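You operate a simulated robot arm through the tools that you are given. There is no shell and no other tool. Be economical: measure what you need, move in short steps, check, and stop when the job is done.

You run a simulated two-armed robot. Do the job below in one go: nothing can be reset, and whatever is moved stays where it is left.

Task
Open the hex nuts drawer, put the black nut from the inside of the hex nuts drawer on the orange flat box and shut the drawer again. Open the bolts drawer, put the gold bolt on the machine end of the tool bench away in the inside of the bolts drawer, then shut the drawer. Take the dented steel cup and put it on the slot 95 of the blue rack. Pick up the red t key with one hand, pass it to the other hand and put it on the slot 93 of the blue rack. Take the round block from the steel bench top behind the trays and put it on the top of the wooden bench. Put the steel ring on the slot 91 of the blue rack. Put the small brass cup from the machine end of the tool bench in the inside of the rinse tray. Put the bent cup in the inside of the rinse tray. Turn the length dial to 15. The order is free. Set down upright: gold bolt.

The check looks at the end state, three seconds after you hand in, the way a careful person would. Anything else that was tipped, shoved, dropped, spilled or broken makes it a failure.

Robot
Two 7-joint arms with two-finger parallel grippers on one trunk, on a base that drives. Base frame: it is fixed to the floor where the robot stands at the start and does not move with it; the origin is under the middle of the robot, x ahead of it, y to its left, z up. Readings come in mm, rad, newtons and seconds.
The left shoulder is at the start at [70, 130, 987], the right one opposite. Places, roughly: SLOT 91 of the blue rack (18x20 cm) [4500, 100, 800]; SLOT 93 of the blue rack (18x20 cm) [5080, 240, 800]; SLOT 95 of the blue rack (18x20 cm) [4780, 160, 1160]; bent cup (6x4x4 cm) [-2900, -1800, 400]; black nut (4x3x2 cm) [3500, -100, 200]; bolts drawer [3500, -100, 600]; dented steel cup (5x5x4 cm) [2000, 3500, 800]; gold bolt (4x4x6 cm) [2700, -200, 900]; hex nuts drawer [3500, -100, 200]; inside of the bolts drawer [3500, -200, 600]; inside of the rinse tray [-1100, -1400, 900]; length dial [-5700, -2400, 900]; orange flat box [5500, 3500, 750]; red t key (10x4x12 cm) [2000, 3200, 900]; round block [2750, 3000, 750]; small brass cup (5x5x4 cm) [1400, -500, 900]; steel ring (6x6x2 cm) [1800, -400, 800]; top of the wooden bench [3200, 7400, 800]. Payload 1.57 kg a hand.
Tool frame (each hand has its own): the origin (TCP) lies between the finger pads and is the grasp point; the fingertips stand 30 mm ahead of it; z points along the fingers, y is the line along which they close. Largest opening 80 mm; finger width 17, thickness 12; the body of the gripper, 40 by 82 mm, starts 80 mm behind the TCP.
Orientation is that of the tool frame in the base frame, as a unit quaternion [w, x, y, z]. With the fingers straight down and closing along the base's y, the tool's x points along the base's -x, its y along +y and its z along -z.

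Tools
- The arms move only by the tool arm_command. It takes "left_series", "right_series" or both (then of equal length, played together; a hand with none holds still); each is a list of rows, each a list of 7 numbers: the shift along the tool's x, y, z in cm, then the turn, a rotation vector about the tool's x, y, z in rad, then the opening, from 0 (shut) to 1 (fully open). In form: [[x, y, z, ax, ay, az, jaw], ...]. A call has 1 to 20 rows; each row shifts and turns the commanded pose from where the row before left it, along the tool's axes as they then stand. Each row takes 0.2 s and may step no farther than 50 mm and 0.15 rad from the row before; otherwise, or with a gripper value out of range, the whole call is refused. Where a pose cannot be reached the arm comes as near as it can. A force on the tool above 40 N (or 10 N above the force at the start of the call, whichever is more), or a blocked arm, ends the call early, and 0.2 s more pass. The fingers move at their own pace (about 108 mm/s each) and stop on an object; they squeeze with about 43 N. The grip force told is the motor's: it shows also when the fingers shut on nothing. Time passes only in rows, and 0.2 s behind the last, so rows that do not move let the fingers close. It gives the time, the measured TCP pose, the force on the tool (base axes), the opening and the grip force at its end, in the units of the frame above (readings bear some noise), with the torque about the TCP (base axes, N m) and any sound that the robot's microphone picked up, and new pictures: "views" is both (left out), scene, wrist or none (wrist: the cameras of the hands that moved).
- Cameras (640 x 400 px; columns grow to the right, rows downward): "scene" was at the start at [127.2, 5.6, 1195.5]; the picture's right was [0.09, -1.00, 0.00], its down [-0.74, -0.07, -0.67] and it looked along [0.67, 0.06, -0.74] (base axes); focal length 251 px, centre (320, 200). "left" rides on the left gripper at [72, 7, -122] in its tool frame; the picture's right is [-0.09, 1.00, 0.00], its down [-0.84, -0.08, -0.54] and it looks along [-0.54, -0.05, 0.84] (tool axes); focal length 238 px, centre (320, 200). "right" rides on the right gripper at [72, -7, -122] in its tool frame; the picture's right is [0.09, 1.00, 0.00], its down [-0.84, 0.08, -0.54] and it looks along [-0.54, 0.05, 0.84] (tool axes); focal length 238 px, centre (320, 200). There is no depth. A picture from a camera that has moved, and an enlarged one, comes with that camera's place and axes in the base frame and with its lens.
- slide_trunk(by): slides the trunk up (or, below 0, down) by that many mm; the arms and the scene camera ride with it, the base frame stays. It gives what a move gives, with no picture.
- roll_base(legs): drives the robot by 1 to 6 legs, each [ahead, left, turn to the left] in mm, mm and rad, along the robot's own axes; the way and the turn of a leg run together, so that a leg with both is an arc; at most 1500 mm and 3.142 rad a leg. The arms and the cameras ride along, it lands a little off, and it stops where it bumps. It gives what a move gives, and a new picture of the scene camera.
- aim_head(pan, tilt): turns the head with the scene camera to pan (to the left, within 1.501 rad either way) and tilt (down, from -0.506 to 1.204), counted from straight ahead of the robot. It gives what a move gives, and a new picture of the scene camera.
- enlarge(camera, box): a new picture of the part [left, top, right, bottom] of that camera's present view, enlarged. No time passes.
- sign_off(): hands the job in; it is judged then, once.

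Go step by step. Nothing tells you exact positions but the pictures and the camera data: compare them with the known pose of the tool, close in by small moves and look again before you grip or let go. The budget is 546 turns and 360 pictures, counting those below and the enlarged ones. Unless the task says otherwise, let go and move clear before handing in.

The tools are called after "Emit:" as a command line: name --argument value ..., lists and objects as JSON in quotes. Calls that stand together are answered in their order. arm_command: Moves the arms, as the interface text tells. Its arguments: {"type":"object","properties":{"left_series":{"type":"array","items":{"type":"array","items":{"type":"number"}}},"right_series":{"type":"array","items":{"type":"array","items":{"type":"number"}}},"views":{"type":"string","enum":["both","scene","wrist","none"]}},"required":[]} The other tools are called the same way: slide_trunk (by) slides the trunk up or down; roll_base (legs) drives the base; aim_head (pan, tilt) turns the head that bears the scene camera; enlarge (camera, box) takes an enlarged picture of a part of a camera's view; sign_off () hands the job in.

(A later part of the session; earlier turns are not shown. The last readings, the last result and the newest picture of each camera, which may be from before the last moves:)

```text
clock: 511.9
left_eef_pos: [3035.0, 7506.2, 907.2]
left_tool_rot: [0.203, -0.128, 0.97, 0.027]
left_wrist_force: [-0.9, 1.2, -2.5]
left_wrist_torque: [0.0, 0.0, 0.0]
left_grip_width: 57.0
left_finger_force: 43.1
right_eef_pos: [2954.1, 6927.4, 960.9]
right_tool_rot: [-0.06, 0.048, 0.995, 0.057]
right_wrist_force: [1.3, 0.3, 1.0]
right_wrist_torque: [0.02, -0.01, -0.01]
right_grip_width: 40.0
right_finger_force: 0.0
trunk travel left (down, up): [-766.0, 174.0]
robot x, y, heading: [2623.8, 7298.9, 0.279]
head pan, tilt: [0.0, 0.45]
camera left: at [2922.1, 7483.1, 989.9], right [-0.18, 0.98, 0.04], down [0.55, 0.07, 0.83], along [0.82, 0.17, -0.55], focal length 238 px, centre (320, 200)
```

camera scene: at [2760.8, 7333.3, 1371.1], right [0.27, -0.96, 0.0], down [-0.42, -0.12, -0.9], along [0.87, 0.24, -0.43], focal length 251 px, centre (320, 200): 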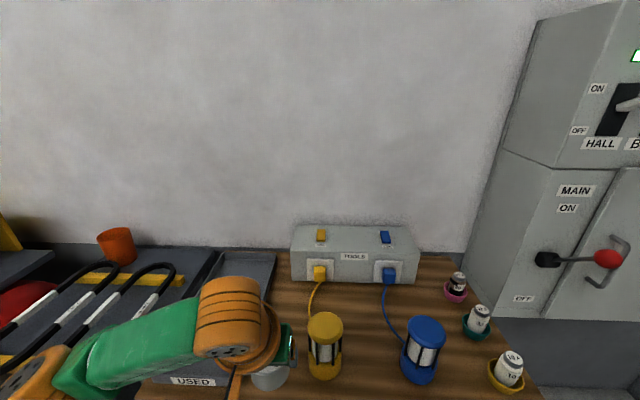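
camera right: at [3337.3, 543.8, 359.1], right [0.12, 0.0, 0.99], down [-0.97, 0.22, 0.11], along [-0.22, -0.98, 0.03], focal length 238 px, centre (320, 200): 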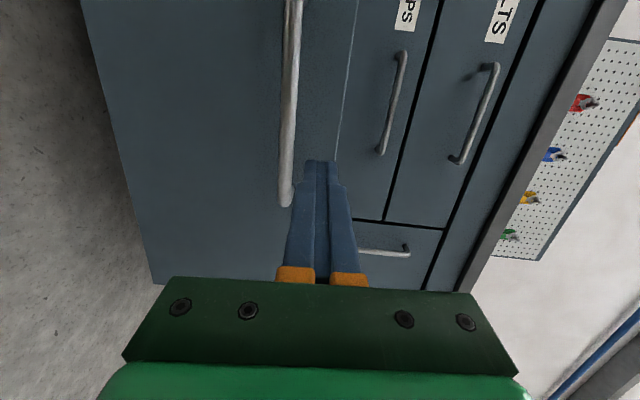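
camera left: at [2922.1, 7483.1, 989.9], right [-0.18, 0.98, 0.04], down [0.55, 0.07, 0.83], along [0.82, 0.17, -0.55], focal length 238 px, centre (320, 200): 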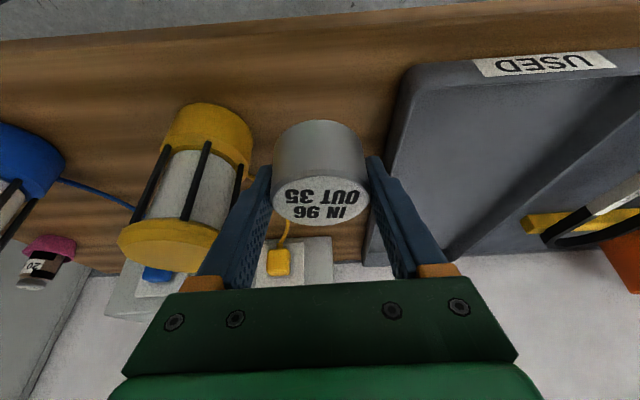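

Emit:
arm_command --left_series '[[1.2, 0, 2.75, 0, 0, 0, 0], [0.4, 0, 0.92, 0, 0, 0, 0], [0.16, 0, 0.36, 0, 0, 0, 0], [0.16, 0, 0.36, 0, 0, 0, 0], [0.16, 0, 0.36, 0, 0, 0, 0], [0.16, 0, 0.36, 0, 0, 0, 0], [0.16, 0, 0.36, 0, 0, 0, 0], [0.16, 0, 0.36, 0, 0, 0, 0], [0.16, 0, 0.36, 0, 0, 0, 0]]' --views "wrist"

```text
clock: 513.9
left_eef_pos: [3034.5, 7505.6, 838.8]
left_tool_rot: [0.202, -0.129, 0.971, 0.027]
left_wrist_force: [0.4, -0.1, -2.4]
left_wrist_torque: [0.0, 0.02, -0.02]
left_grip_width: 57.1
left_finger_force: 42.6
right_eef_pos: [2954.8, 6928.4, 959.3]
right_tool_rot: [-0.059, 0.048, 0.995, 0.058]
right_wrist_force: [-0.1, 0.6, 0.3]
right_wrist_torque: [0.01, 0.01, -0.04]
right_grip_width: 40.0
right_finger_force: 0.1
trunk travel left (down, up): [-766.0, 174.0]
robot x, y, heading: [2628.1, 7295.9, 0.275]
head pan, tilt: [0.0, 0.45]
camera left: at [2922.0, 7482.4, 922.1], right [-0.18, 0.98, 0.04], down [0.55, 0.07, 0.83], along [0.82, 0.17, -0.55], focal length 238 px, centre (320, 200)
```

left: 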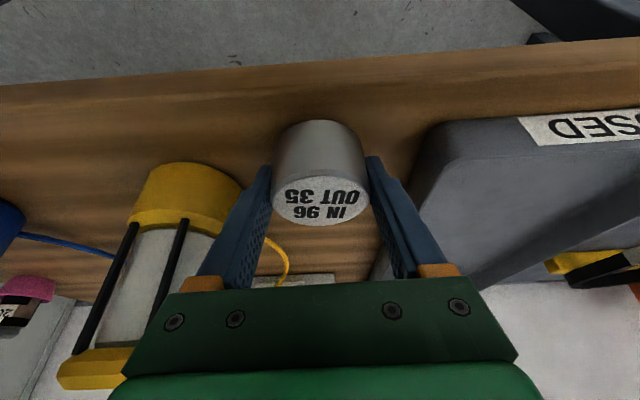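

Emit:
arm_command --left_series '[[0.16, 0, 0.36, 0, 0, 0, 0], [0.16, 0, 0.36, 0, 0, 0, 0], [0.16, 0, 0.36, 0, 0, 0, 0], [0.16, 0, 0.36, 0, 0, 0, 0], [0.16, 0, 0.36, 0, 0, 0, 0], [0.16, 0, 0.36, 0, 0, 0, 0], [0.16, 0, 0.36, 0, 0, 0, 0], [0.16, 0, 0.36, 0, 0, 0, 0], [0.16, 0, 0.36, 0, 0, 0, 0], [0.16, 0, 0.36, 0, 0, 0, 0]]' --views "none"

```text
clock: 515.0
left_eef_pos: [3034.9, 7506.7, 831.9]
left_tool_rot: [0.214, -0.13, 0.968, 0.028]
left_wrist_force: [-6.1, 1.0, 16.4]
left_wrist_torque: [-0.04, 0.73, -0.05]
left_grip_width: 57.0
left_finger_force: 43.0
right_eef_pos: [2950.7, 6927.1, 962.2]
right_tool_rot: [-0.057, 0.047, 0.996, 0.058]
right_wrist_force: [0.9, -0.6, 0.4]
right_wrist_torque: [-0.01, 0.0, -0.02]
right_grip_width: 40.2
right_finger_force: 0.2
trunk travel left (down, up): [-766.0, 174.0]
robot x, y, heading: [2623.4, 7293.0, 0.276]
head pan, tilt: [0.0, 0.45]
stopped in row 5 (left hand): the force on the tool passed its limit at 45 N (the readings are from after the stop); the commanded pose is now the measured one
```

Contact with the table. Release gently and lift up and back.

Emit:
arm_command --left_series '[[0, 0, -0.1, 0, 0, 0, 0], [0, 0, 0, 0, 0, 0, 0.92], [0, 0, 0, 0, 0, 0, 0.92], [-1.2, 0, -2.75, 0, 0, 0, 0.92], [-1.9, 0, -4.3, 0, 0, 0, 0.92], [-1.9, 0, -4.3, 0, 0, 0, 0.92], [-1.9, 0, -4.3, 0, 0, 0, 0.92]]' --views "wrist"

```text
clock: 516.6
left_eef_pos: [3036.0, 7506.6, 1000.3]
left_tool_rot: [0.21, -0.13, 0.969, 0.027]
left_wrist_force: [-0.5, 0.0, -0.8]
left_wrist_torque: [-0.01, 0.02, -0.04]
left_grip_width: 73.5
left_finger_force: 0.1
right_eef_pos: [2953.9, 6929.1, 959.5]
right_tool_rot: [-0.06, 0.048, 0.995, 0.057]
right_wrist_force: [-0.7, 0.1, -0.4]
right_wrist_torque: [0.0, 0.0, -0.01]
right_grip_width: 40.1
right_finger_force: 0.1
trunk travel left (down, up): [-766.0, 174.0]
robot x, y, heading: [2625.9, 7294.0, 0.275]
head pan, tilt: [0.0, 0.45]
camera left: at [2921.7, 7482.1, 1080.4], right [-0.18, 0.98, 0.04], down [0.54, 0.07, 0.84], along [0.82, 0.17, -0.54], focal length 238 px, centre (320, 200)
```

left: 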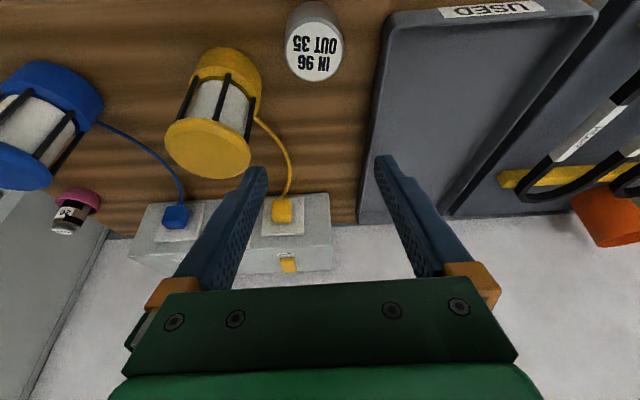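

The round block stands on the wooden bench. Backing off and restoring both arms to neutral poses.

Emit:
roll_base --legs '[[-600, 0, 0]]'

Emit:
arm_command --left_series '[[0, 0, 0, 0, 0.14, 0, 1], [0, 0, 0, 0, 0.14, 0, 1], [0, 0, 0, 0, 0.137, 0, 1], [4, -2, 0, 0, 0, 0, 1], [4, -2, 0, 0, 0, 0, 1], [4, -2, 0, 0, 0, 0, 1], [0, 0, -4, 0, 0, 0, 1], [0, 0, 0, 0, 0, 0, 1], [0, 0, 0, 0, 0, 0, 1], [0, 0, 0, 0, 0, 0, 1], [0, 0, 0, 0, 0, 0, 1]]' --right_series '[[0, 0, 0, 0.0434, -0.0347, -0.1235, 1], [0, 0, 0, 0.0434, -0.0347, -0.1235, 1], [0, 0, 0, 0.0434, -0.0347, -0.1235, 1], [0, 5, 0, 0, 0, 0, 1], [0, 5, 0, 0, 0, 0, 1], [0, 5, 0, 0, 0, 0, 1], [0, 5, 0, 0, 0, 0, 1], [0, 5, 0, 0, 0, 0, 1], [0, 5, 0, 0, 0, 0, 1], [-4, 0, -3, 0, 0, 0, 1], [-4, 0, -3, 0, 0, 0, 1]]' --views "none"

```text
clock: 520.0
left_eef_pos: [2460.3, 7343.6, 999.1]
left_tool_rot: [0.21, -0.13, 0.969, 0.028]
left_wrist_force: [-0.8, -0.4, 0.2]
left_wrist_torque: [0.0, 0.02, -0.01]
left_grip_width: 73.5
left_finger_force: 0.1
right_eef_pos: [2378.0, 6765.2, 959.5]
right_tool_rot: [-0.058, 0.048, 0.996, 0.057]
right_wrist_force: [0.8, 0.3, 0.4]
right_wrist_torque: [0.03, 0.0, -0.02]
right_grip_width: 40.1
right_finger_force: 0.1
trunk travel left (down, up): [-766.0, 174.0]
robot x, y, heading: [2048.5, 7134.3, 0.276]
head pan, tilt: [0.0, 0.45]
camera scene: at [2185.8, 7171.1, 1370.9], right [0.27, -0.96, 0.0], down [-0.42, -0.12, -0.9], along [0.87, 0.24, -0.44], focal length 251 px, centre (320, 200)
```

scene: 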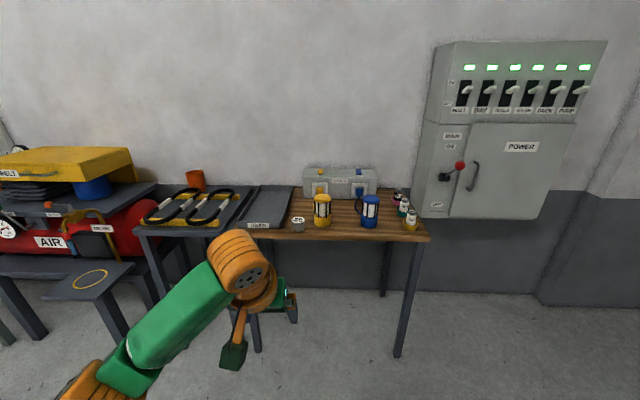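

```text
clock: 522.4
left_eef_pos: [2359.8, 7255.1, 1036.7]
left_tool_rot: [0.004, -0.132, 0.991, 0.0]
left_wrist_force: [-0.1, 0.4, 0.6]
left_wrist_torque: [0.03, 0.03, 0.0]
left_grip_width: 79.7
left_finger_force: 0.0
right_eef_pos: [2397.0, 7073.9, 1025.9]
right_tool_rot: [0.001, -0.137, 0.991, 0.0]
right_wrist_force: [0.4, 0.3, 0.0]
right_wrist_torque: [-0.01, 0.02, 0.02]
right_grip_width: 79.7
right_finger_force: 0.0
right hand out of reach, approached as far as the arm can: row 7, 8
trunk travel left (down, up): [-766.0, 174.0]
robot x, y, heading: [2049.5, 7133.1, 0.275]
head pan, tilt: [0.0, 0.45]
```

Next: the red T key and dented cup at the steel bench's west side. Travel back around the pillar with more clearance.

Emit:
roll_base --legs '[[0, 0, -1.845], [0, -1500, 0], [0, -110, 0]]'

Emit:
roll_base --legs '[[1500, 0, 0], [1400, 0, 0]]'

```text
clock: 535.1
left_eef_pos: [456.3, 6807.7, 1037.2]
left_tool_rot: [0.002, 0.716, 0.698, -0.005]
left_wrist_force: [-0.5, 0.8, 0.6]
left_wrist_torque: [-0.02, 0.04, 0.02]
left_grip_width: 80.0
left_finger_force: 0.1
right_eef_pos: [273.8, 6825.3, 1026.4]
right_tool_rot: [0.0, 0.713, 0.701, -0.001]
right_wrist_force: [0.3, 1.0, 0.5]
right_wrist_torque: [0.02, 0.0, 0.0]
right_grip_width: 80.0
right_finger_force: 0.0
trunk travel left (down, up): [-766.0, 174.0]
robot x, y, heading: [429.2, 7138.7, -1.587]
head pan, tilt: [0.0, 0.45]
camera scene: at [427.0, 6995.3, 1371.0], right [-1.0, 0.02, 0.0], down [0.01, 0.44, -0.9], along [-0.02, -0.9, -0.44], focal length 251 px, centre (320, 200)
```

scene: 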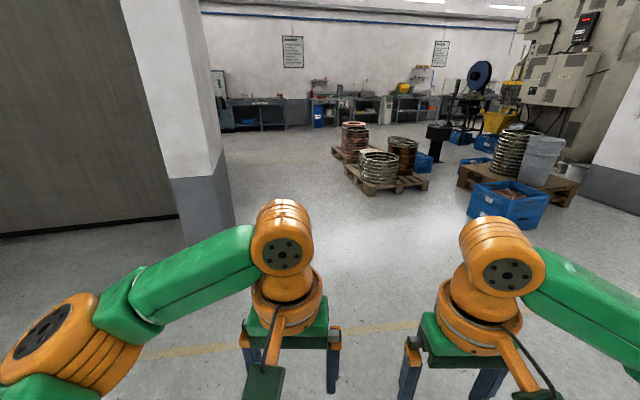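

```text
clock: 549.1
left_eef_pos: [426.6, 3909.8, 1037.2]
left_tool_rot: [0.003, 0.715, 0.699, -0.004]
left_wrist_force: [-1.5, -0.4, -0.3]
left_wrist_torque: [0.02, -0.01, -0.02]
left_grip_width: 79.9
left_finger_force: 0.1
right_eef_pos: [243.1, 3925.7, 1026.3]
right_tool_rot: [0.0, 0.711, 0.703, -0.002]
right_wrist_force: [-0.7, -0.1, 0.6]
right_wrist_torque: [0.03, 0.0, 0.01]
right_grip_width: 80.1
right_finger_force: 0.1
trunk travel left (down, up): [-766.0, 174.0]
robot x, y, heading: [393.5, 4240.5, -1.581]
head pan, tilt: [0.0, 0.45]
camera scene: at [395.8, 4096.6, 1371.0], right [-1.0, 0.01, 0.0], down [0.01, 0.43, -0.9], along [-0.01, -0.9, -0.44], focal length 251 px, centre (320, 200)
```

scene: 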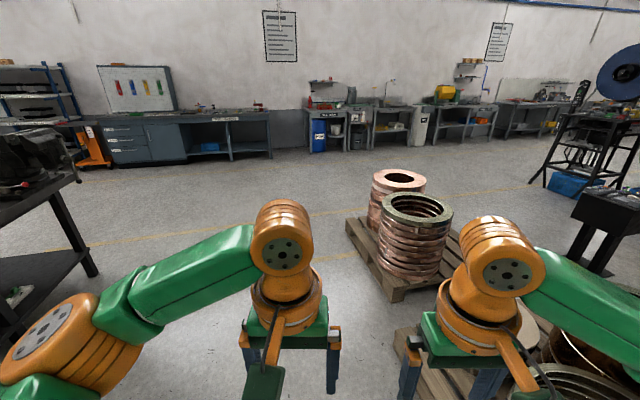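

Emit:
roll_base --legs '[[0, 0, 1.86], [0, -1200, 0], [350, 0, 0]]'

Emit:
aim_head --pan 0 --tilt 0.6

```text
clock: 561.7
left_eef_pos: [1410.7, 3307.4, 1038.6]
left_tool_rot: [0.005, -0.142, 0.99, 0.0]
left_wrist_force: [-0.2, 0.4, 0.0]
left_wrist_torque: [0.06, -0.03, -0.01]
left_grip_width: 79.9
left_finger_force: 0.0
right_eef_pos: [1451.9, 3128.1, 1026.4]
right_tool_rot: [0.001, -0.147, 0.989, 0.001]
right_wrist_force: [0.2, -0.2, -0.7]
right_wrist_torque: [-0.01, 0.02, -0.01]
right_grip_width: 79.9
right_finger_force: 0.0
trunk travel left (down, up): [-766.0, 174.0]
robot x, y, heading: [1107.2, 3180.5, 0.293]
head pan, tilt: [0.0, 0.45]
camera scene: at [1238.9, 3220.8, 1371.2], right [0.29, -0.96, 0.0], down [-0.42, -0.13, -0.9], along [0.86, 0.26, -0.43], focal length 251 px, centre (320, 200)
```

scene: 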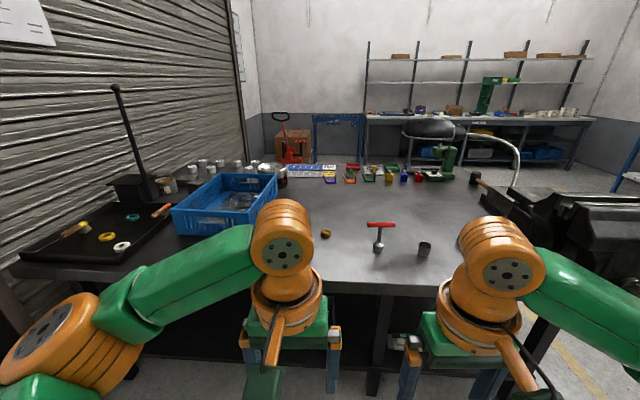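

```text
clock: 562.4
left_eef_pos: [1413.1, 3308.5, 1037.3]
left_tool_rot: [0.006, -0.142, 0.99, 0.0]
left_wrist_force: [-0.3, 0.0, 0.5]
left_wrist_torque: [0.02, 0.01, -0.02]
left_grip_width: 79.8
left_finger_force: 0.0
right_eef_pos: [1452.0, 3128.8, 1025.7]
right_tool_rot: [0.001, -0.147, 0.989, 0.0]
right_wrist_force: [-1.3, 0.4, -0.2]
right_wrist_torque: [0.0, -0.02, 0.0]
right_grip_width: 80.1
right_finger_force: 0.1
trunk travel left (down, up): [-766.0, 174.0]
robot x, y, heading: [1105.0, 3181.9, 0.294]
head pan, tilt: [0.0, 0.6]
camera scene: at [1237.3, 3220.3, 1357.4], right [0.29, -0.96, 0.0], down [-0.54, -0.16, -0.83], along [0.79, 0.24, -0.56], focal length 251 px, centre (320, 200)
```

scene: 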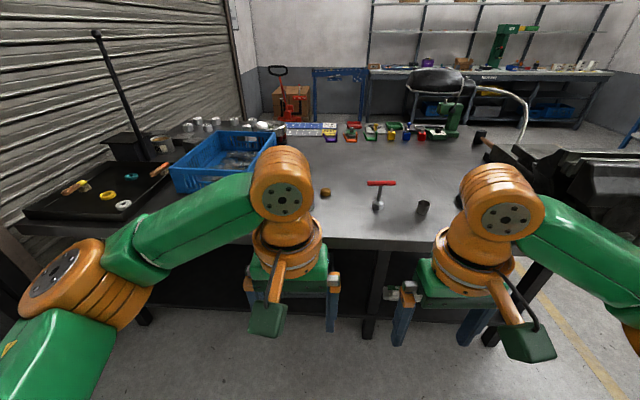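

Emit:
enlarge --camera "scene" --box '[280, 150, 480, 260]'

```text
3.20 times, centred on (380, 205) of scene
camera zoom: at [1237.3, 3220.3, 1357.4], right [0.29, -0.96, 0.0], down [-0.54, -0.16, -0.83], along [0.79, 0.24, -0.56], focal length 804 px, centre (128, 184)
```

zoom: 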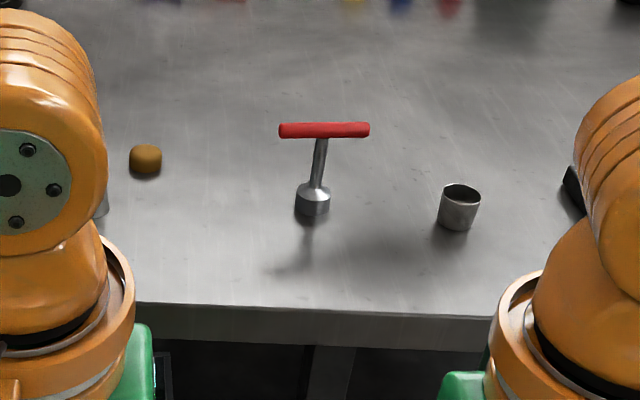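

The T key stands at about (2076, 3236); the dented cup should be the northern one behind my left wrist. I'll yaw the left hand 90° to grip the T bar, then approach.

Emit:
arm_command --left_series '[[0, 0, 0, 0, 0, 0.143, 1], [0, 0, 0, 0, 0, 0.143, 1], [0, 0, 0, 0, 0, 0.143, 1], [0, 0, 0, 0, 0, 0.143, 1], [0, 0, 0, 0, 0, 0.143, 1], [0, 0, 0, 0, 0, 0.143, 1], [0, 0, 0, 0, 0, 0.143, 1], [0, 0, 0, 0, 0, 0.143, 1], [0, 0, 0, 0, 0, 0.143, 1], [0, 0, 0, 0, 0, 0.143, 1], [0, 0, 0, 0, 0, 0.141, 1], [0, 0, 0, 0, 0, 0, 1]]' --right_series '[[4, 0, 0, 0, 0, 0, 1], [3, 0, 0, 0, 0, 0, 1], [0, 0, 0, 0, 0, 0, 1], [0, 0, 0, 0, 0, 0, 1], [0, 0, 0, 0, 0, 0, 1], [0, 0, 0, 0, 0, 0, 1], [0, 0, 0, 0, 0, 0, 1], [0, 0, 0, 0, 0, 0, 1], [0, 0, 0, 0, 0, 0, 1], [0, 0, 0, 0, 0, 0, 1], [0, 0, 0, 0, 0, 0, 1], [0, 0, 0, 0, 0, 0, 1]]' --views "none"

Emit:
roll_base --legs '[[0, -330, 0], [380, 0, 0]]'

Emit:
enlarge --camera "left" --box '[0, 0, 640, 400]'

```text
clock: 565.0
left_eef_pos: [1412.1, 3307.2, 1037.8]
left_tool_rot: [0.004, 0.6, 0.8, 0.004]
left_wrist_force: [0.0, -0.2, -0.5]
left_wrist_torque: [0.0, -0.01, 0.03]
left_grip_width: 80.0
left_finger_force: 0.1
right_eef_pos: [1385.7, 3110.2, 1027.8]
right_tool_rot: [0.001, -0.147, 0.989, -0.001]
right_wrist_force: [-0.1, 0.3, 0.1]
right_wrist_torque: [-0.01, 0.01, -0.02]
right_grip_width: 80.2
right_finger_force: 0.0
trunk travel left (down, up): [-766.0, 174.0]
robot x, y, heading: [1103.8, 3178.3, 0.294]
head pan, tilt: [0.0, 0.6]
```

```text
clock: 569.2
left_eef_pos: [1852.6, 3097.9, 1043.8]
left_tool_rot: [0.012, 0.597, 0.802, 0.011]
left_wrist_force: [0.5, -0.5, 0.3]
left_wrist_torque: [0.0, -0.03, -0.01]
left_grip_width: 79.8
left_finger_force: 0.1
right_eef_pos: [1826.3, 2899.2, 1033.8]
right_tool_rot: [0.012, -0.15, 0.989, 0.0]
right_wrist_force: [0.8, -0.2, 0.3]
right_wrist_torque: [0.02, 0.01, 0.03]
right_grip_width: 80.0
right_finger_force: 0.0
trunk travel left (down, up): [-766.0, 174.0]
robot x, y, heading: [1565.9, 2970.8, 0.299]
head pan, tilt: [0.0, 0.6]
camera scene: at [1671.1, 3008.7, 1360.5], right [0.3, -0.96, 0.0], down [-0.52, -0.17, -0.84], along [0.8, 0.25, -0.55], focal length 251 px, centre (320, 200)
```

scene: 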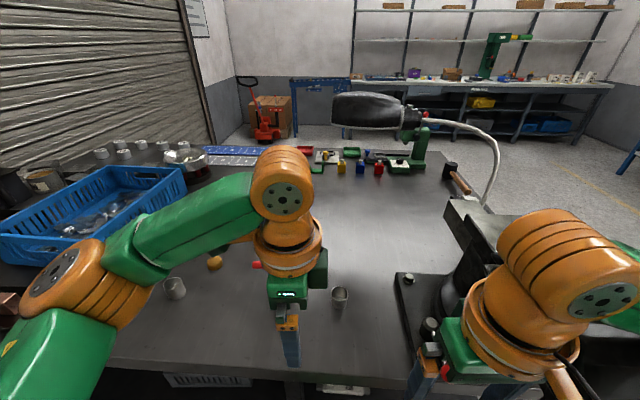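

```text
1.00 times, centred on (320, 200) of left (not enlarged: the box is as wide or as high as the picture)
camera zoom: at [1834.1, 3168.6, 1165.4], right [0.98, 0.2, 0.03], down [0.15, -0.83, 0.54], along [0.13, -0.53, -0.84], focal length 238 px, centre (320, 200)
```

zoom: 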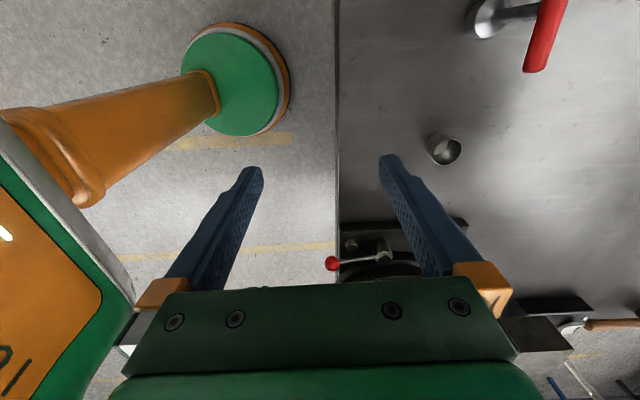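

The robot is tilted slightly back — the base probably touches something low under the bench. Backing up 80 mm.

Emit:
roll_base --legs '[[-80, 0, 0]]'

Emit:
aim_head --pan 0 --tilt 1.15

```text
clock: 570.3
left_eef_pos: [1800.6, 3078.5, 1035.6]
left_tool_rot: [0.002, 0.597, 0.802, 0.002]
left_wrist_force: [1.2, -0.2, -0.6]
left_wrist_torque: [0.0, 0.03, -0.01]
left_grip_width: 80.1
left_finger_force: 0.1
right_eef_pos: [1774.1, 2878.8, 1026.5]
right_tool_rot: [0.0, -0.15, 0.989, 0.002]
right_wrist_force: [-0.2, -0.9, 0.3]
right_wrist_torque: [0.02, 0.03, 0.02]
right_grip_width: 80.0
right_finger_force: 0.1
trunk travel left (down, up): [-766.0, 174.0]
robot x, y, heading: [1490.7, 2948.4, 0.304]
head pan, tilt: [0.0, 0.6]
camera scene: at [1627.0, 2989.4, 1356.6], right [0.3, -0.95, 0.0], down [-0.54, -0.17, -0.82], along [0.79, 0.24, -0.57], focal length 251 px, centre (320, 200)
```

scene: 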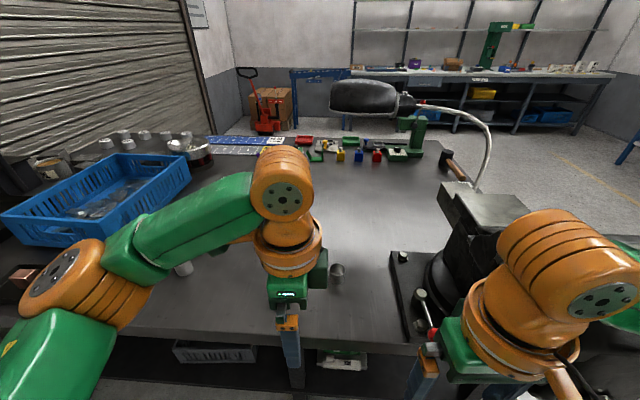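

```text
clock: 571.3
left_eef_pos: [1794.7, 3077.0, 1037.5]
left_tool_rot: [0.004, 0.597, 0.802, 0.004]
left_wrist_force: [-0.3, -0.4, -0.1]
left_wrist_torque: [0.0, -0.01, 0.03]
left_grip_width: 80.0
left_finger_force: 0.1
right_eef_pos: [1769.5, 2878.7, 1027.4]
right_tool_rot: [0.002, -0.15, 0.989, 0.001]
right_wrist_force: [1.0, -0.2, 0.3]
right_wrist_torque: [0.0, 0.03, -0.01]
right_grip_width: 80.0
right_finger_force: 0.0
trunk travel left (down, up): [-766.0, 174.0]
robot x, y, heading: [1488.3, 2947.7, 0.305]
head pan, tilt: [0.0, 1.15]
camera scene: at [1593.1, 2979.7, 1315.8], right [0.3, -0.95, 0.0], down [-0.87, -0.27, -0.41], along [0.39, 0.12, -0.91], focal length 251 px, centre (320, 200)
```

scene: 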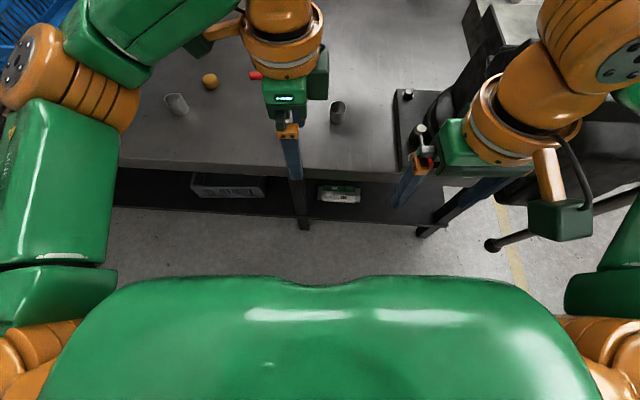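

Right-side vise parts are close. I'll shift left 70 mm and then go forward in smaller steps.

Emit:
roll_base --legs '[[0, 80, 0], [100, 0, 0]]'

```text
clock: 573.1
left_eef_pos: [1840.6, 3177.7, 1045.1]
left_tool_rot: [0.014, 0.6, 0.8, 0.012]
left_wrist_force: [0.7, -0.2, -0.1]
left_wrist_torque: [0.01, 0.02, 0.04]
left_grip_width: 80.2
left_finger_force: 0.0
right_eef_pos: [1813.6, 2979.4, 1036.3]
right_tool_rot: [0.015, -0.147, 0.989, -0.002]
right_wrist_force: [0.7, 0.5, 0.0]
right_wrist_torque: [-0.01, -0.04, -0.01]
right_grip_width: 79.8
right_finger_force: 0.0
trunk travel left (down, up): [-766.0, 174.0]
robot x, y, heading: [1558.9, 3049.2, 0.291]
head pan, tilt: [0.0, 1.15]
camera scene: at [1631.5, 3082.5, 1318.8], right [0.29, -0.96, 0.01], down [-0.86, -0.26, -0.43], along [0.41, 0.12, -0.9], focal length 251 px, centre (320, 200)
```

scene: 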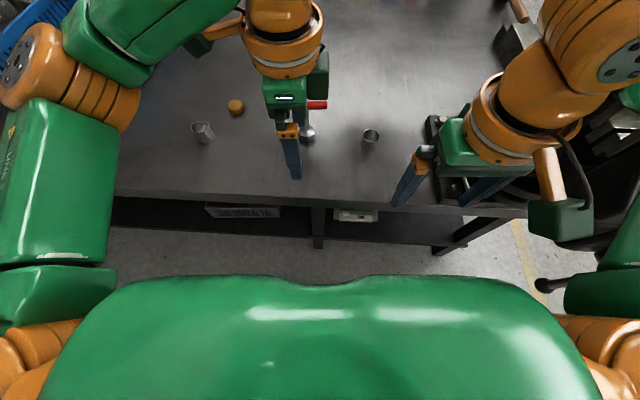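

The lean is small (a few mm, as if climbing a thin edge). I'll try another 50 mm and watch the tilt.

Emit:
roll_base --legs '[[50, 0, 0]]'

```text
clock: 574.0
left_eef_pos: [1894.3, 3171.3, 1046.1]
left_tool_rot: [0.023, 0.631, 0.776, 0.005]
left_wrist_force: [-0.1, 1.6, -0.2]
left_wrist_torque: [-0.03, -0.05, 0.0]
left_grip_width: 80.1
left_finger_force: 0.0
right_eef_pos: [1851.9, 2975.9, 1039.7]
right_tool_rot: [0.02, -0.107, 0.994, -0.01]
right_wrist_force: [0.7, -0.2, -0.3]
right_wrist_torque: [0.03, 0.03, 0.01]
right_grip_width: 79.9
right_finger_force: 0.0
trunk travel left (down, up): [-766.0, 174.0]
robot x, y, heading: [1607.4, 3054.0, 0.215]
head pan, tilt: [0.0, 1.15]
camera scene: at [1674.9, 3098.5, 1319.6], right [0.21, -0.98, 0.03], down [-0.88, -0.2, -0.43], along [0.43, 0.07, -0.9], focal length 251 px, centre (320, 200)
```

scene: 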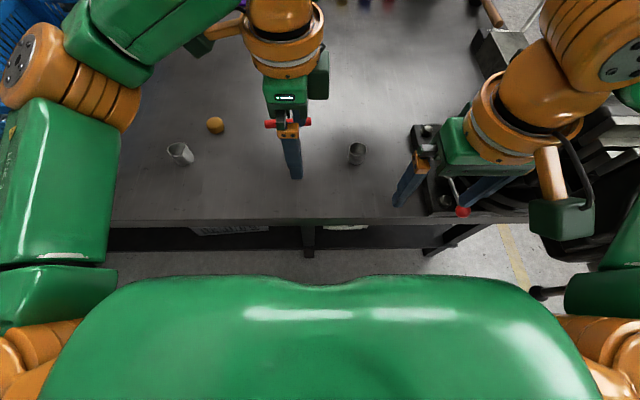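

My right upper arm is catching the vise's rod. Back off, move left 130 mm and straighten.

Emit:
roll_base --legs '[[-110, 0, 0], [0, 130, 0.075]]'

Emit:
roll_base --legs '[[110, 0, 0]]'

```text
clock: 576.1
left_eef_pos: [1777.2, 3276.7, 1037.2]
left_tool_rot: [0.003, 0.601, 0.799, 0.005]
left_wrist_force: [0.5, -0.7, 0.3]
left_wrist_torque: [0.02, 0.0, -0.01]
left_grip_width: 80.0
left_finger_force: 0.0
right_eef_pos: [1749.7, 3078.2, 1027.7]
right_tool_rot: [0.006, -0.144, 0.99, 0.003]
right_wrist_force: [0.4, 0.0, 0.1]
right_wrist_torque: [0.0, -0.02, 0.01]
right_grip_width: 80.2
right_finger_force: 0.1
trunk travel left (down, up): [-766.0, 174.0]
robot x, y, heading: [1469.8, 3155.2, 0.289]
head pan, tilt: [0.0, 1.15]
camera scene: at [1573.0, 3182.1, 1315.8], right [0.29, -0.96, 0.0], down [-0.88, -0.26, -0.41], along [0.39, 0.12, -0.91], focal length 251 px, centre (320, 200)
```

scene: 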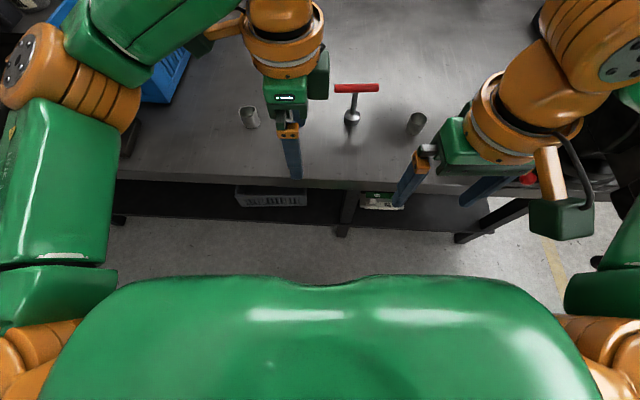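

```text
clock: 577.3
left_eef_pos: [1879.7, 3311.2, 1038.3]
left_tool_rot: [0.004, 0.601, 0.799, 0.005]
left_wrist_force: [0.6, 0.1, -1.1]
left_wrist_torque: [0.03, 0.0, -0.04]
left_grip_width: 80.2
left_finger_force: 0.1
right_eef_pos: [1850.5, 3113.6, 1028.7]
right_tool_rot: [0.006, -0.144, 0.989, 0.002]
right_wrist_force: [-0.7, -0.3, 0.2]
right_wrist_torque: [0.01, -0.03, 0.01]
right_grip_width: 79.8
right_finger_force: 0.1
trunk travel left (down, up): [-766.0, 174.0]
robot x, y, heading: [1572.0, 3184.1, 0.29]
head pan, tilt: [0.0, 1.15]
camera scene: at [1674.5, 3215.9, 1316.0], right [0.29, -0.96, 0.0], down [-0.87, -0.26, -0.41], along [0.39, 0.12, -0.91], focal length 251 px, centre (320, 200)
```

scene: 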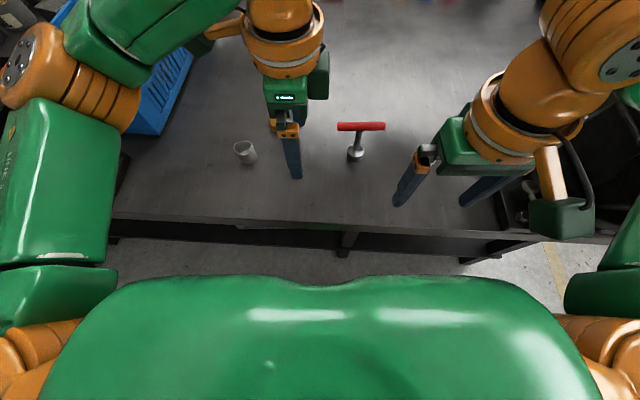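

Level now. The T key is nearer the right hand, so the right will pick it and the left will receive it. Rotating both wrists accordingly.

Emit:
arm_command --left_series '[[0, 0, 0, 0, 0, -0.143, 1], [0, 0, 0, 0, 0, -0.143, 1], [0, 0, 0, 0, 0, -0.143, 1], [0, 0, 0, 0, 0, -0.143, 1], [0, 0, 0, 0, 0, -0.143, 1], [0, 0, 0, 0, 0, -0.143, 1], [0, 0, 0, 0, 0, -0.143, 1], [0, 0, 0, 0, 0, -0.143, 1], [0, 0, 0, 0, 0, -0.143, 1], [0, 0, 0, 0, 0, -0.143, 1], [0, 0, 0, 0, 0, -0.141, 1], [0, 5, 0, 0, 0, 0, 1], [0, 4, 0, 0, 0, 0, 1]]' --right_series '[[0, 0, 0, 0, 0, -0.143, 1], [0, 0, 0, 0, 0, -0.143, 1], [0, 0, 0, 0, 0, -0.143, 1], [0, 0, 0, 0, 0, -0.143, 1], [0, 0, 0, 0, 0, -0.143, 1], [0, 0, 0, 0, 0, -0.143, 1], [0, 0, 0, 0, 0, -0.143, 1], [0, 0, 0, 0, 0, -0.143, 1], [0, 0, 0, 0, 0, -0.143, 1], [0, 0, 0, 0, 0, -0.143, 1], [0, 0, 0, 0, 0, -0.141, 1], [0, -4, 0, 0, 0, 0, 1], [0, -4, 0, 0, 0, 0, 1]]' --views "wrist"

```text
clock: 580.1
left_eef_pos: [1856.8, 3402.3, 1037.3]
left_tool_rot: [0.005, -0.141, 0.99, -0.001]
left_wrist_force: [0.1, 0.0, -0.6]
left_wrist_torque: [-0.05, 0.01, 0.0]
left_grip_width: 80.0
left_finger_force: 0.1
right_eef_pos: [1930.8, 3139.2, 1028.5]
right_tool_rot: [-0.003, 0.803, -0.595, 0.004]
right_wrist_force: [-0.8, 1.6, -0.1]
right_wrist_torque: [-0.02, 0.01, -0.02]
right_grip_width: 80.3
right_finger_force: 0.0
trunk travel left (down, up): [-766.0, 174.0]
robot x, y, heading: [1576.7, 3187.7, 0.293]
head pan, tilt: [0.0, 1.15]
camera right: at [1956.6, 3071.5, 1149.2], right [-0.93, -0.38, -0.01], down [-0.32, 0.78, 0.54], along [-0.2, 0.5, -0.84], focal length 238 px, centre (320, 200)
camera left: at [1784.5, 3389.1, 1157.7], right [-0.19, 0.98, 0.0], down [0.82, 0.16, 0.55], along [0.54, 0.1, -0.84], focal length 238 px, centre (320, 200)
```

right: 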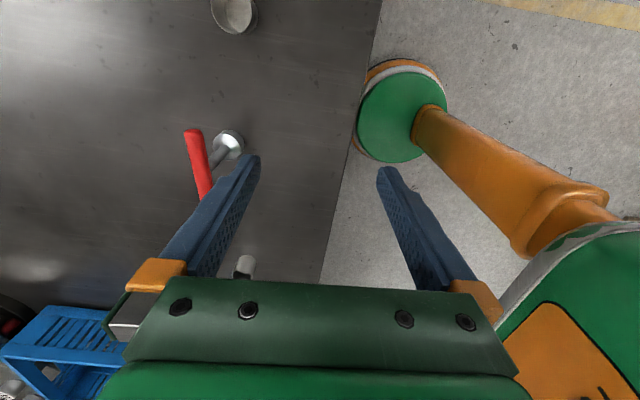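
left: 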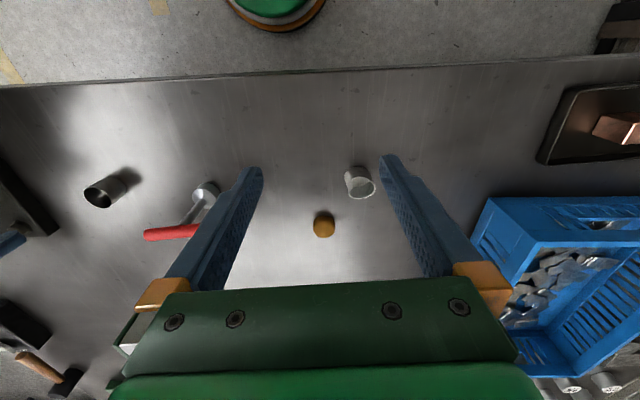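

Triangulated: T bar centre (2041, 3228, 905), upright. Moving the right hand above the bar's south half.

Emit:
arm_command --right_series '[[-1, -4.5, 0, 0, 0, 0, 1], [-1, -4.5, 0, 0, 0, 0, 1], [-1, -4.2, 0, 0, 0, 0, 1], [0, 0, 4, 0, 0, 0, 1], [0, 0, 0, 0, 0, 0, 1]]' --views "wrist"

```text
clock: 581.3
left_eef_pos: [1856.4, 3399.3, 1037.4]
left_tool_rot: [0.004, -0.14, 0.99, 0.0]
left_wrist_force: [-0.6, -0.1, -0.6]
left_wrist_torque: [0.01, 0.0, -0.01]
left_grip_width: 80.1
left_finger_force: 0.0
right_eef_pos: [2047.8, 3205.5, 990.4]
right_tool_rot: [-0.005, 0.802, -0.597, 0.002]
right_wrist_force: [-0.1, 0.8, -0.4]
right_wrist_torque: [0.0, 0.0, 0.0]
right_grip_width: 80.1
right_finger_force: 0.1
trunk travel left (down, up): [-766.0, 174.0]
robot x, y, heading: [1571.1, 3187.6, 0.294]
head pan, tilt: [0.0, 1.15]
camera right: at [2073.9, 3136.5, 1111.8], right [-0.93, -0.37, -0.01], down [-0.32, 0.78, 0.54], along [-0.2, 0.51, -0.84], focal length 238 px, centre (320, 200)
```

right: 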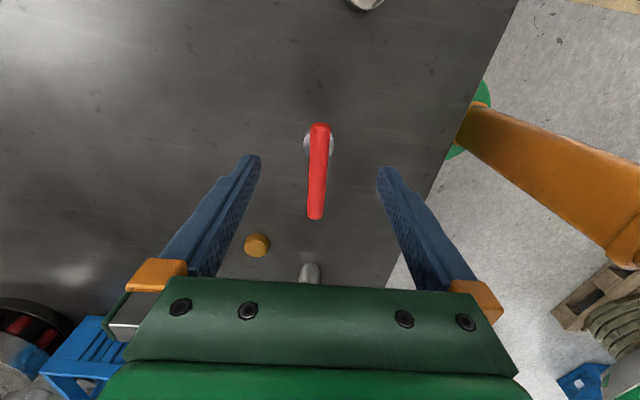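

Perfectly aligned with the bar. Lowering and gripping its south half.

Emit:
arm_command --right_series '[[0, 0, 4, 0, 0, 0, 1], [0, 0, 2.7, 0, 0, 0, 1], [0, 0, 0, 0, 0, 0, 0.6], [0, 0, 0, 0, 0, 0, 0.3], [0, 0, 0, 0, 0, 0, 0], [0, 0, 0, 0, 0, 0, 0], [0, 0, 0, 0, 0, 0, 0]]' --views "wrist"

```text
clock: 582.9
left_eef_pos: [1855.8, 3399.4, 1036.4]
left_tool_rot: [0.006, -0.14, 0.99, 0.0]
left_wrist_force: [-0.3, 0.0, 0.9]
left_wrist_torque: [-0.02, 0.02, -0.01]
left_grip_width: 79.9
left_finger_force: 0.0
right_eef_pos: [2049.0, 3206.2, 923.4]
right_tool_rot: [-0.005, 0.803, -0.597, 0.003]
right_wrist_force: [1.5, 1.4, 2.1]
right_wrist_torque: [0.27, -0.24, -0.29]
right_grip_width: 13.2
right_finger_force: 30.3
trunk travel left (down, up): [-766.0, 174.0]
robot x, y, heading: [1569.2, 3186.9, 0.289]
head pan, tilt: [0.0, 1.15]
camera right: at [2074.3, 3137.5, 1044.8], right [-0.93, -0.37, -0.01], down [-0.32, 0.78, 0.54], along [-0.19, 0.51, -0.84], focal length 238 px, centre (320, 200)
```

right: 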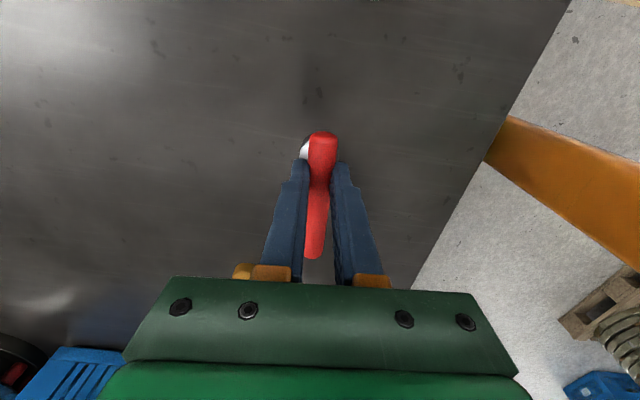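

Gripped. Lifting and backing away from the bench.

Emit:
arm_command --right_series '[[0, 0, -4, 0, 0, 0, 0], [0, 0, -5, 0, 0, 0, 0], [0, 0, -5, 0, 0, 0, 0]]' --views "none"

Emit:
roll_base --legs '[[-350, 60, 0]]'

Emit:
aim_head --pan -0.15 --tilt 0.7

```text
clock: 583.7
left_eef_pos: [1857.3, 3401.2, 1037.7]
left_tool_rot: [0.005, -0.14, 0.99, 0.0]
left_wrist_force: [-0.1, -0.7, 0.3]
left_wrist_torque: [-0.01, -0.01, -0.03]
left_grip_width: 79.9
left_finger_force: 0.1
right_eef_pos: [2047.8, 3205.7, 1064.6]
right_tool_rot: [-0.004, 0.802, -0.597, 0.003]
right_wrist_force: [-0.3, 0.5, -1.8]
right_wrist_torque: [-0.03, 0.02, 0.0]
right_grip_width: 17.4
right_finger_force: 32.5
trunk travel left (down, up): [-766.0, 174.0]
robot x, y, heading: [1574.5, 3189.1, 0.288]
head pan, tilt: [0.0, 1.15]
```

```text
clock: 586.0
left_eef_pos: [1508.5, 3358.1, 1037.0]
left_tool_rot: [0.003, -0.14, 0.99, 0.0]
left_wrist_force: [0.6, -0.6, 0.0]
left_wrist_torque: [0.0, 0.01, 0.0]
left_grip_width: 79.8
left_finger_force: 0.1
right_eef_pos: [1700.7, 3161.6, 1063.9]
right_tool_rot: [-0.003, 0.803, -0.596, 0.001]
right_wrist_force: [1.4, -0.2, -2.7]
right_wrist_torque: [-0.07, -0.02, -0.01]
right_grip_width: 17.2
right_finger_force: 32.4
trunk travel left (down, up): [-766.0, 174.0]
robot x, y, heading: [1221.4, 3141.6, 0.292]
head pan, tilt: [0.0, 1.15]
camera scene: at [1328.9, 3174.3, 1315.5], right [0.29, -0.96, 0.0], down [-0.87, -0.26, -0.41], along [0.39, 0.12, -0.91], focal length 251 px, centre (320, 200)
```

scene: 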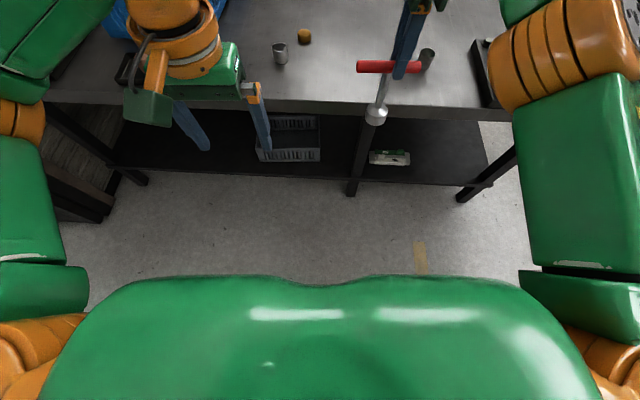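

```text
clock: 586.9
left_eef_pos: [1506.2, 3357.1, 1037.5]
left_tool_rot: [0.005, -0.141, 0.99, 0.001]
left_wrist_force: [0.4, 0.6, -0.6]
left_wrist_torque: [0.0, 0.0, -0.02]
left_grip_width: 80.1
left_finger_force: 0.1
right_eef_pos: [1695.9, 3162.3, 1066.2]
right_tool_rot: [-0.004, 0.802, -0.597, 0.002]
right_wrist_force: [-0.4, 0.3, -2.4]
right_wrist_torque: [-0.01, -0.02, -0.02]
right_grip_width: 17.4
right_finger_force: 32.2
trunk travel left (down, up): [-766.0, 174.0]
robot x, y, heading: [1221.5, 3141.5, 0.291]
head pan, tilt: [-0.15, 0.7]
camera scene: at [1353.9, 3169.0, 1348.7], right [0.14, -0.99, 0.0], down [-0.64, -0.09, -0.76], along [0.76, 0.11, -0.65], focal length 251 px, centre (320, 200)
```

scene: 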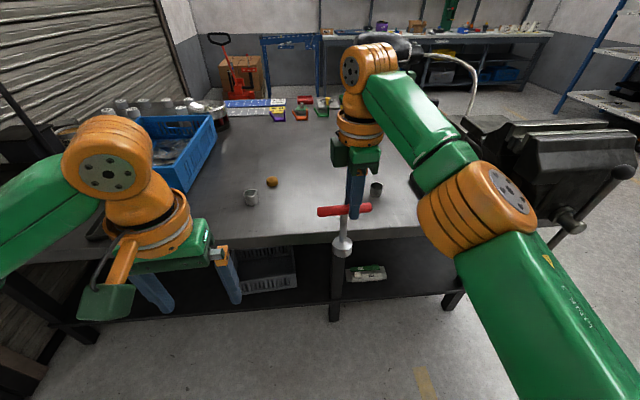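

The T key hangs upright in the right hand. I'll bring it lower and central, and prepare the left hand with a 0.87 rad forward tilt.

Emit:
arm_command --right_series '[[-3.5, 0, 0, 0, 0, 0, 0], [-3.5, 0, 0, 0, 0, 0, 0], [0, 0, 4, 0, 0, 0, 0], [0, 0, 4, 0, 0, 0, 0], [0, 0, 4, 0, 0, 0, 0], [0, 0, 0, 0, 0, 0, 0], [0, 0, 0, 0, 0, 0, 0], [0, 0, 0, 0, 0, 0, 0]]' --left_series '[[-5, 3, 0, 0, 0, 0, 1], [-2, 0, -3, 0, 0, 0, 1], [0, 0, 0, 0, -0.145, 0, 1], [0, 0, 0, 0, -0.145, 0, 1], [0, 0, 0, 0, -0.145, 0, 1], [0, 0, 0, 0, -0.145, 0, 1], [0, 0, 0, 0, -0.145, 0, 1], [0, 0, 0, 0, -0.145, 0, 1]]' --views "both"

```text
refused: row 1 steps farther than a row can; nothing moved
```

Emit:
arm_command --right_series '[[-3.5, 0, 0, 0, 0, 0, 0], [-3.5, 0, 0, 0, 0, 0, 0], [0, 0, 4, 0, 0, 0, 0], [0, 0, 4, 0, 0, 0, 0], [0, 0, 4, 0, 0, 0, 0], [0, 0, 0, 0, 0, 0, 0], [0, 0, 0, 0, 0, 0, 0], [0, 0, 0, 0, 0, 0, 0]]' --left_series '[[-4.5, 1, 0, 0, 0, 0, 1], [-2, 0, -3, 0, 0, 0, 1], [0, 0, 0, 0, -0.145, 0, 1], [0, 0, 0, 0, -0.145, 0, 1], [0, 0, 0, 0, -0.145, 0, 1], [0, 0, 0, 0, -0.145, 0, 1], [0, 0, 0, 0, -0.145, 0, 1], [0, 0, 0, 0, -0.145, 0, 1]]' --views "both"

```text
clock: 588.6
left_eef_pos: [1566.4, 3385.5, 1067.4]
left_tool_rot: [0.423, -0.128, 0.895, 0.06]
left_wrist_force: [-0.1, -1.1, 0.0]
left_wrist_torque: [0.03, 0.02, -0.03]
left_grip_width: 79.9
left_finger_force: 0.0
right_eef_pos: [1686.2, 3232.1, 956.6]
right_tool_rot: [-0.003, 0.803, -0.596, 0.001]
right_wrist_force: [-0.5, 0.7, -1.8]
right_wrist_torque: [-0.04, -0.01, -0.02]
right_grip_width: 17.4
right_finger_force: 31.9
right hand out of reach, approached as far as the arm can: row 1, 2, 3, 4, 5
trunk travel left (down, up): [-766.0, 174.0]
robot x, y, heading: [1221.8, 3140.2, 0.292]
head pan, tilt: [-0.15, 0.7]
camera scene: at [1354.0, 3169.3, 1348.7], right [0.14, -0.99, 0.0], down [-0.64, -0.09, -0.76], along [0.76, 0.11, -0.64], focal length 251 px, centre (320, 200)
camera right: at [1712.7, 3164.8, 1077.0], right [-0.93, -0.38, -0.01], down [-0.32, 0.78, 0.54], along [-0.2, 0.5, -0.84], focal length 238 px, centre (320, 200)
camera left: at [1429.5, 3353.4, 1089.7], right [-0.22, 0.97, 0.07], down [0.13, -0.04, 0.99], along [0.97, 0.23, -0.12], focal length 238 px, centre (320, 200)
```

scene: 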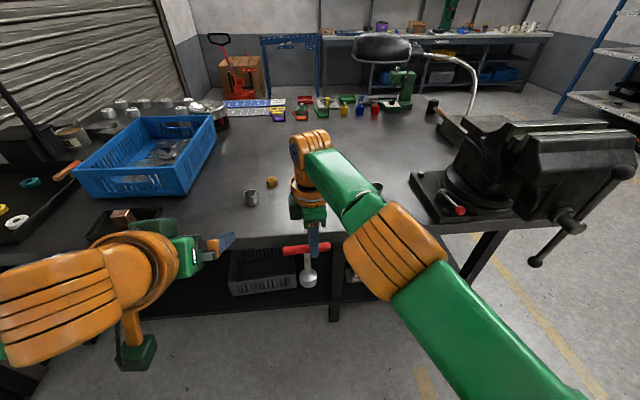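
right: 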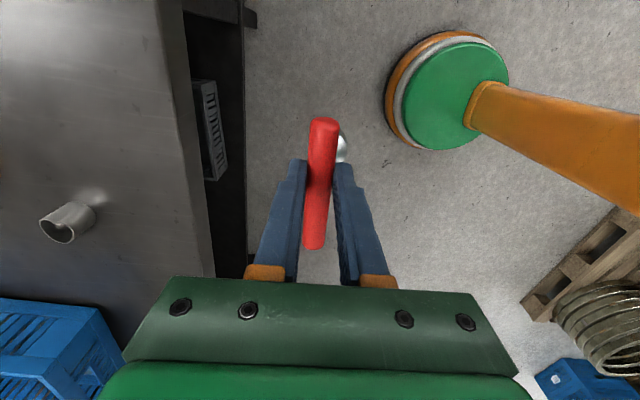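
left: 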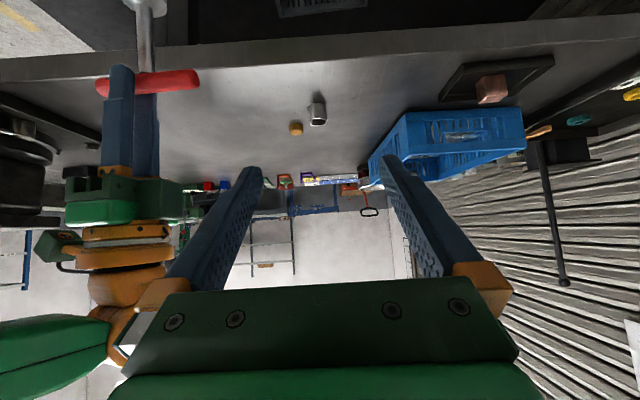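

Good view of the T in the left camera. It hangs with a slight lean. Moving the left hand to the pre-grasp pose in line with the shaft.

Emit:
arm_command --left_series '[[3.5, 0, 2.1, 0, 0, 0, 1], [3.5, 0, 2.1, 0, 0, 0, 1], [3.4, 0, 2.0, 0, 0, 0, 1], [0, -4, 0, 0, 0, 0, 1], [0, -4, 0, 0, 0, 0, 1], [0, -4, 0, 0, 0, 0, 1], [0, -4.3, 0, 0, 0, 0, 1], [0, 0, 0, 0, 0, 0, 1]]' --views "both"

```text
clock: 590.5
left_eef_pos: [1605.9, 3222.1, 949.0]
left_tool_rot: [0.421, -0.128, 0.896, 0.059]
left_wrist_force: [0.5, 0.0, -0.2]
left_wrist_torque: [-0.03, 0.0, 0.0]
left_grip_width: 80.0
left_finger_force: 0.0
left hand out of reach, approached as far as the arm can: row 1, 2
right_eef_pos: [1686.9, 3234.2, 957.0]
right_tool_rot: [-0.002, 0.803, -0.595, 0.0]
right_wrist_force: [-0.4, -0.1, -3.2]
right_wrist_torque: [-0.05, -0.02, 0.01]
right_grip_width: 17.4
right_finger_force: 32.1
trunk travel left (down, up): [-766.0, 174.0]
robot x, y, heading: [1223.0, 3144.1, 0.291]
head pan, tilt: [-0.15, 0.7]
camera scene: at [1354.1, 3169.9, 1348.7], right [0.14, -0.99, 0.0], down [-0.64, -0.09, -0.76], along [0.76, 0.11, -0.64], focal length 251 px, centre (320, 200)
camera left: at [1469.5, 3189.5, 969.6], right [-0.22, 0.97, 0.07], down [0.13, -0.04, 0.99], along [0.97, 0.23, -0.12], focal length 238 px, centre (320, 200)
```

scene: 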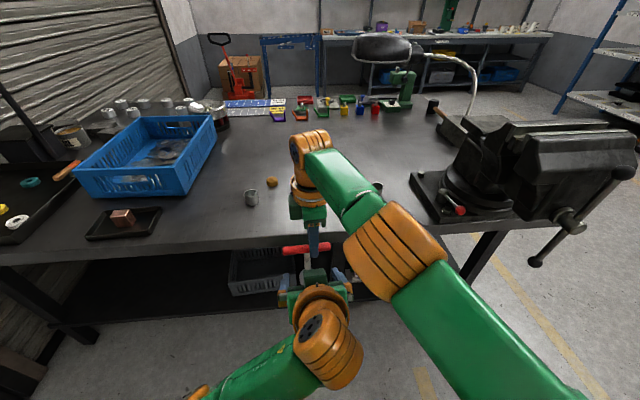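
left: 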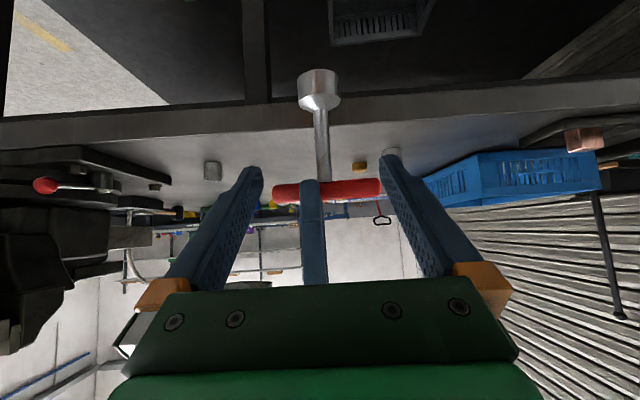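

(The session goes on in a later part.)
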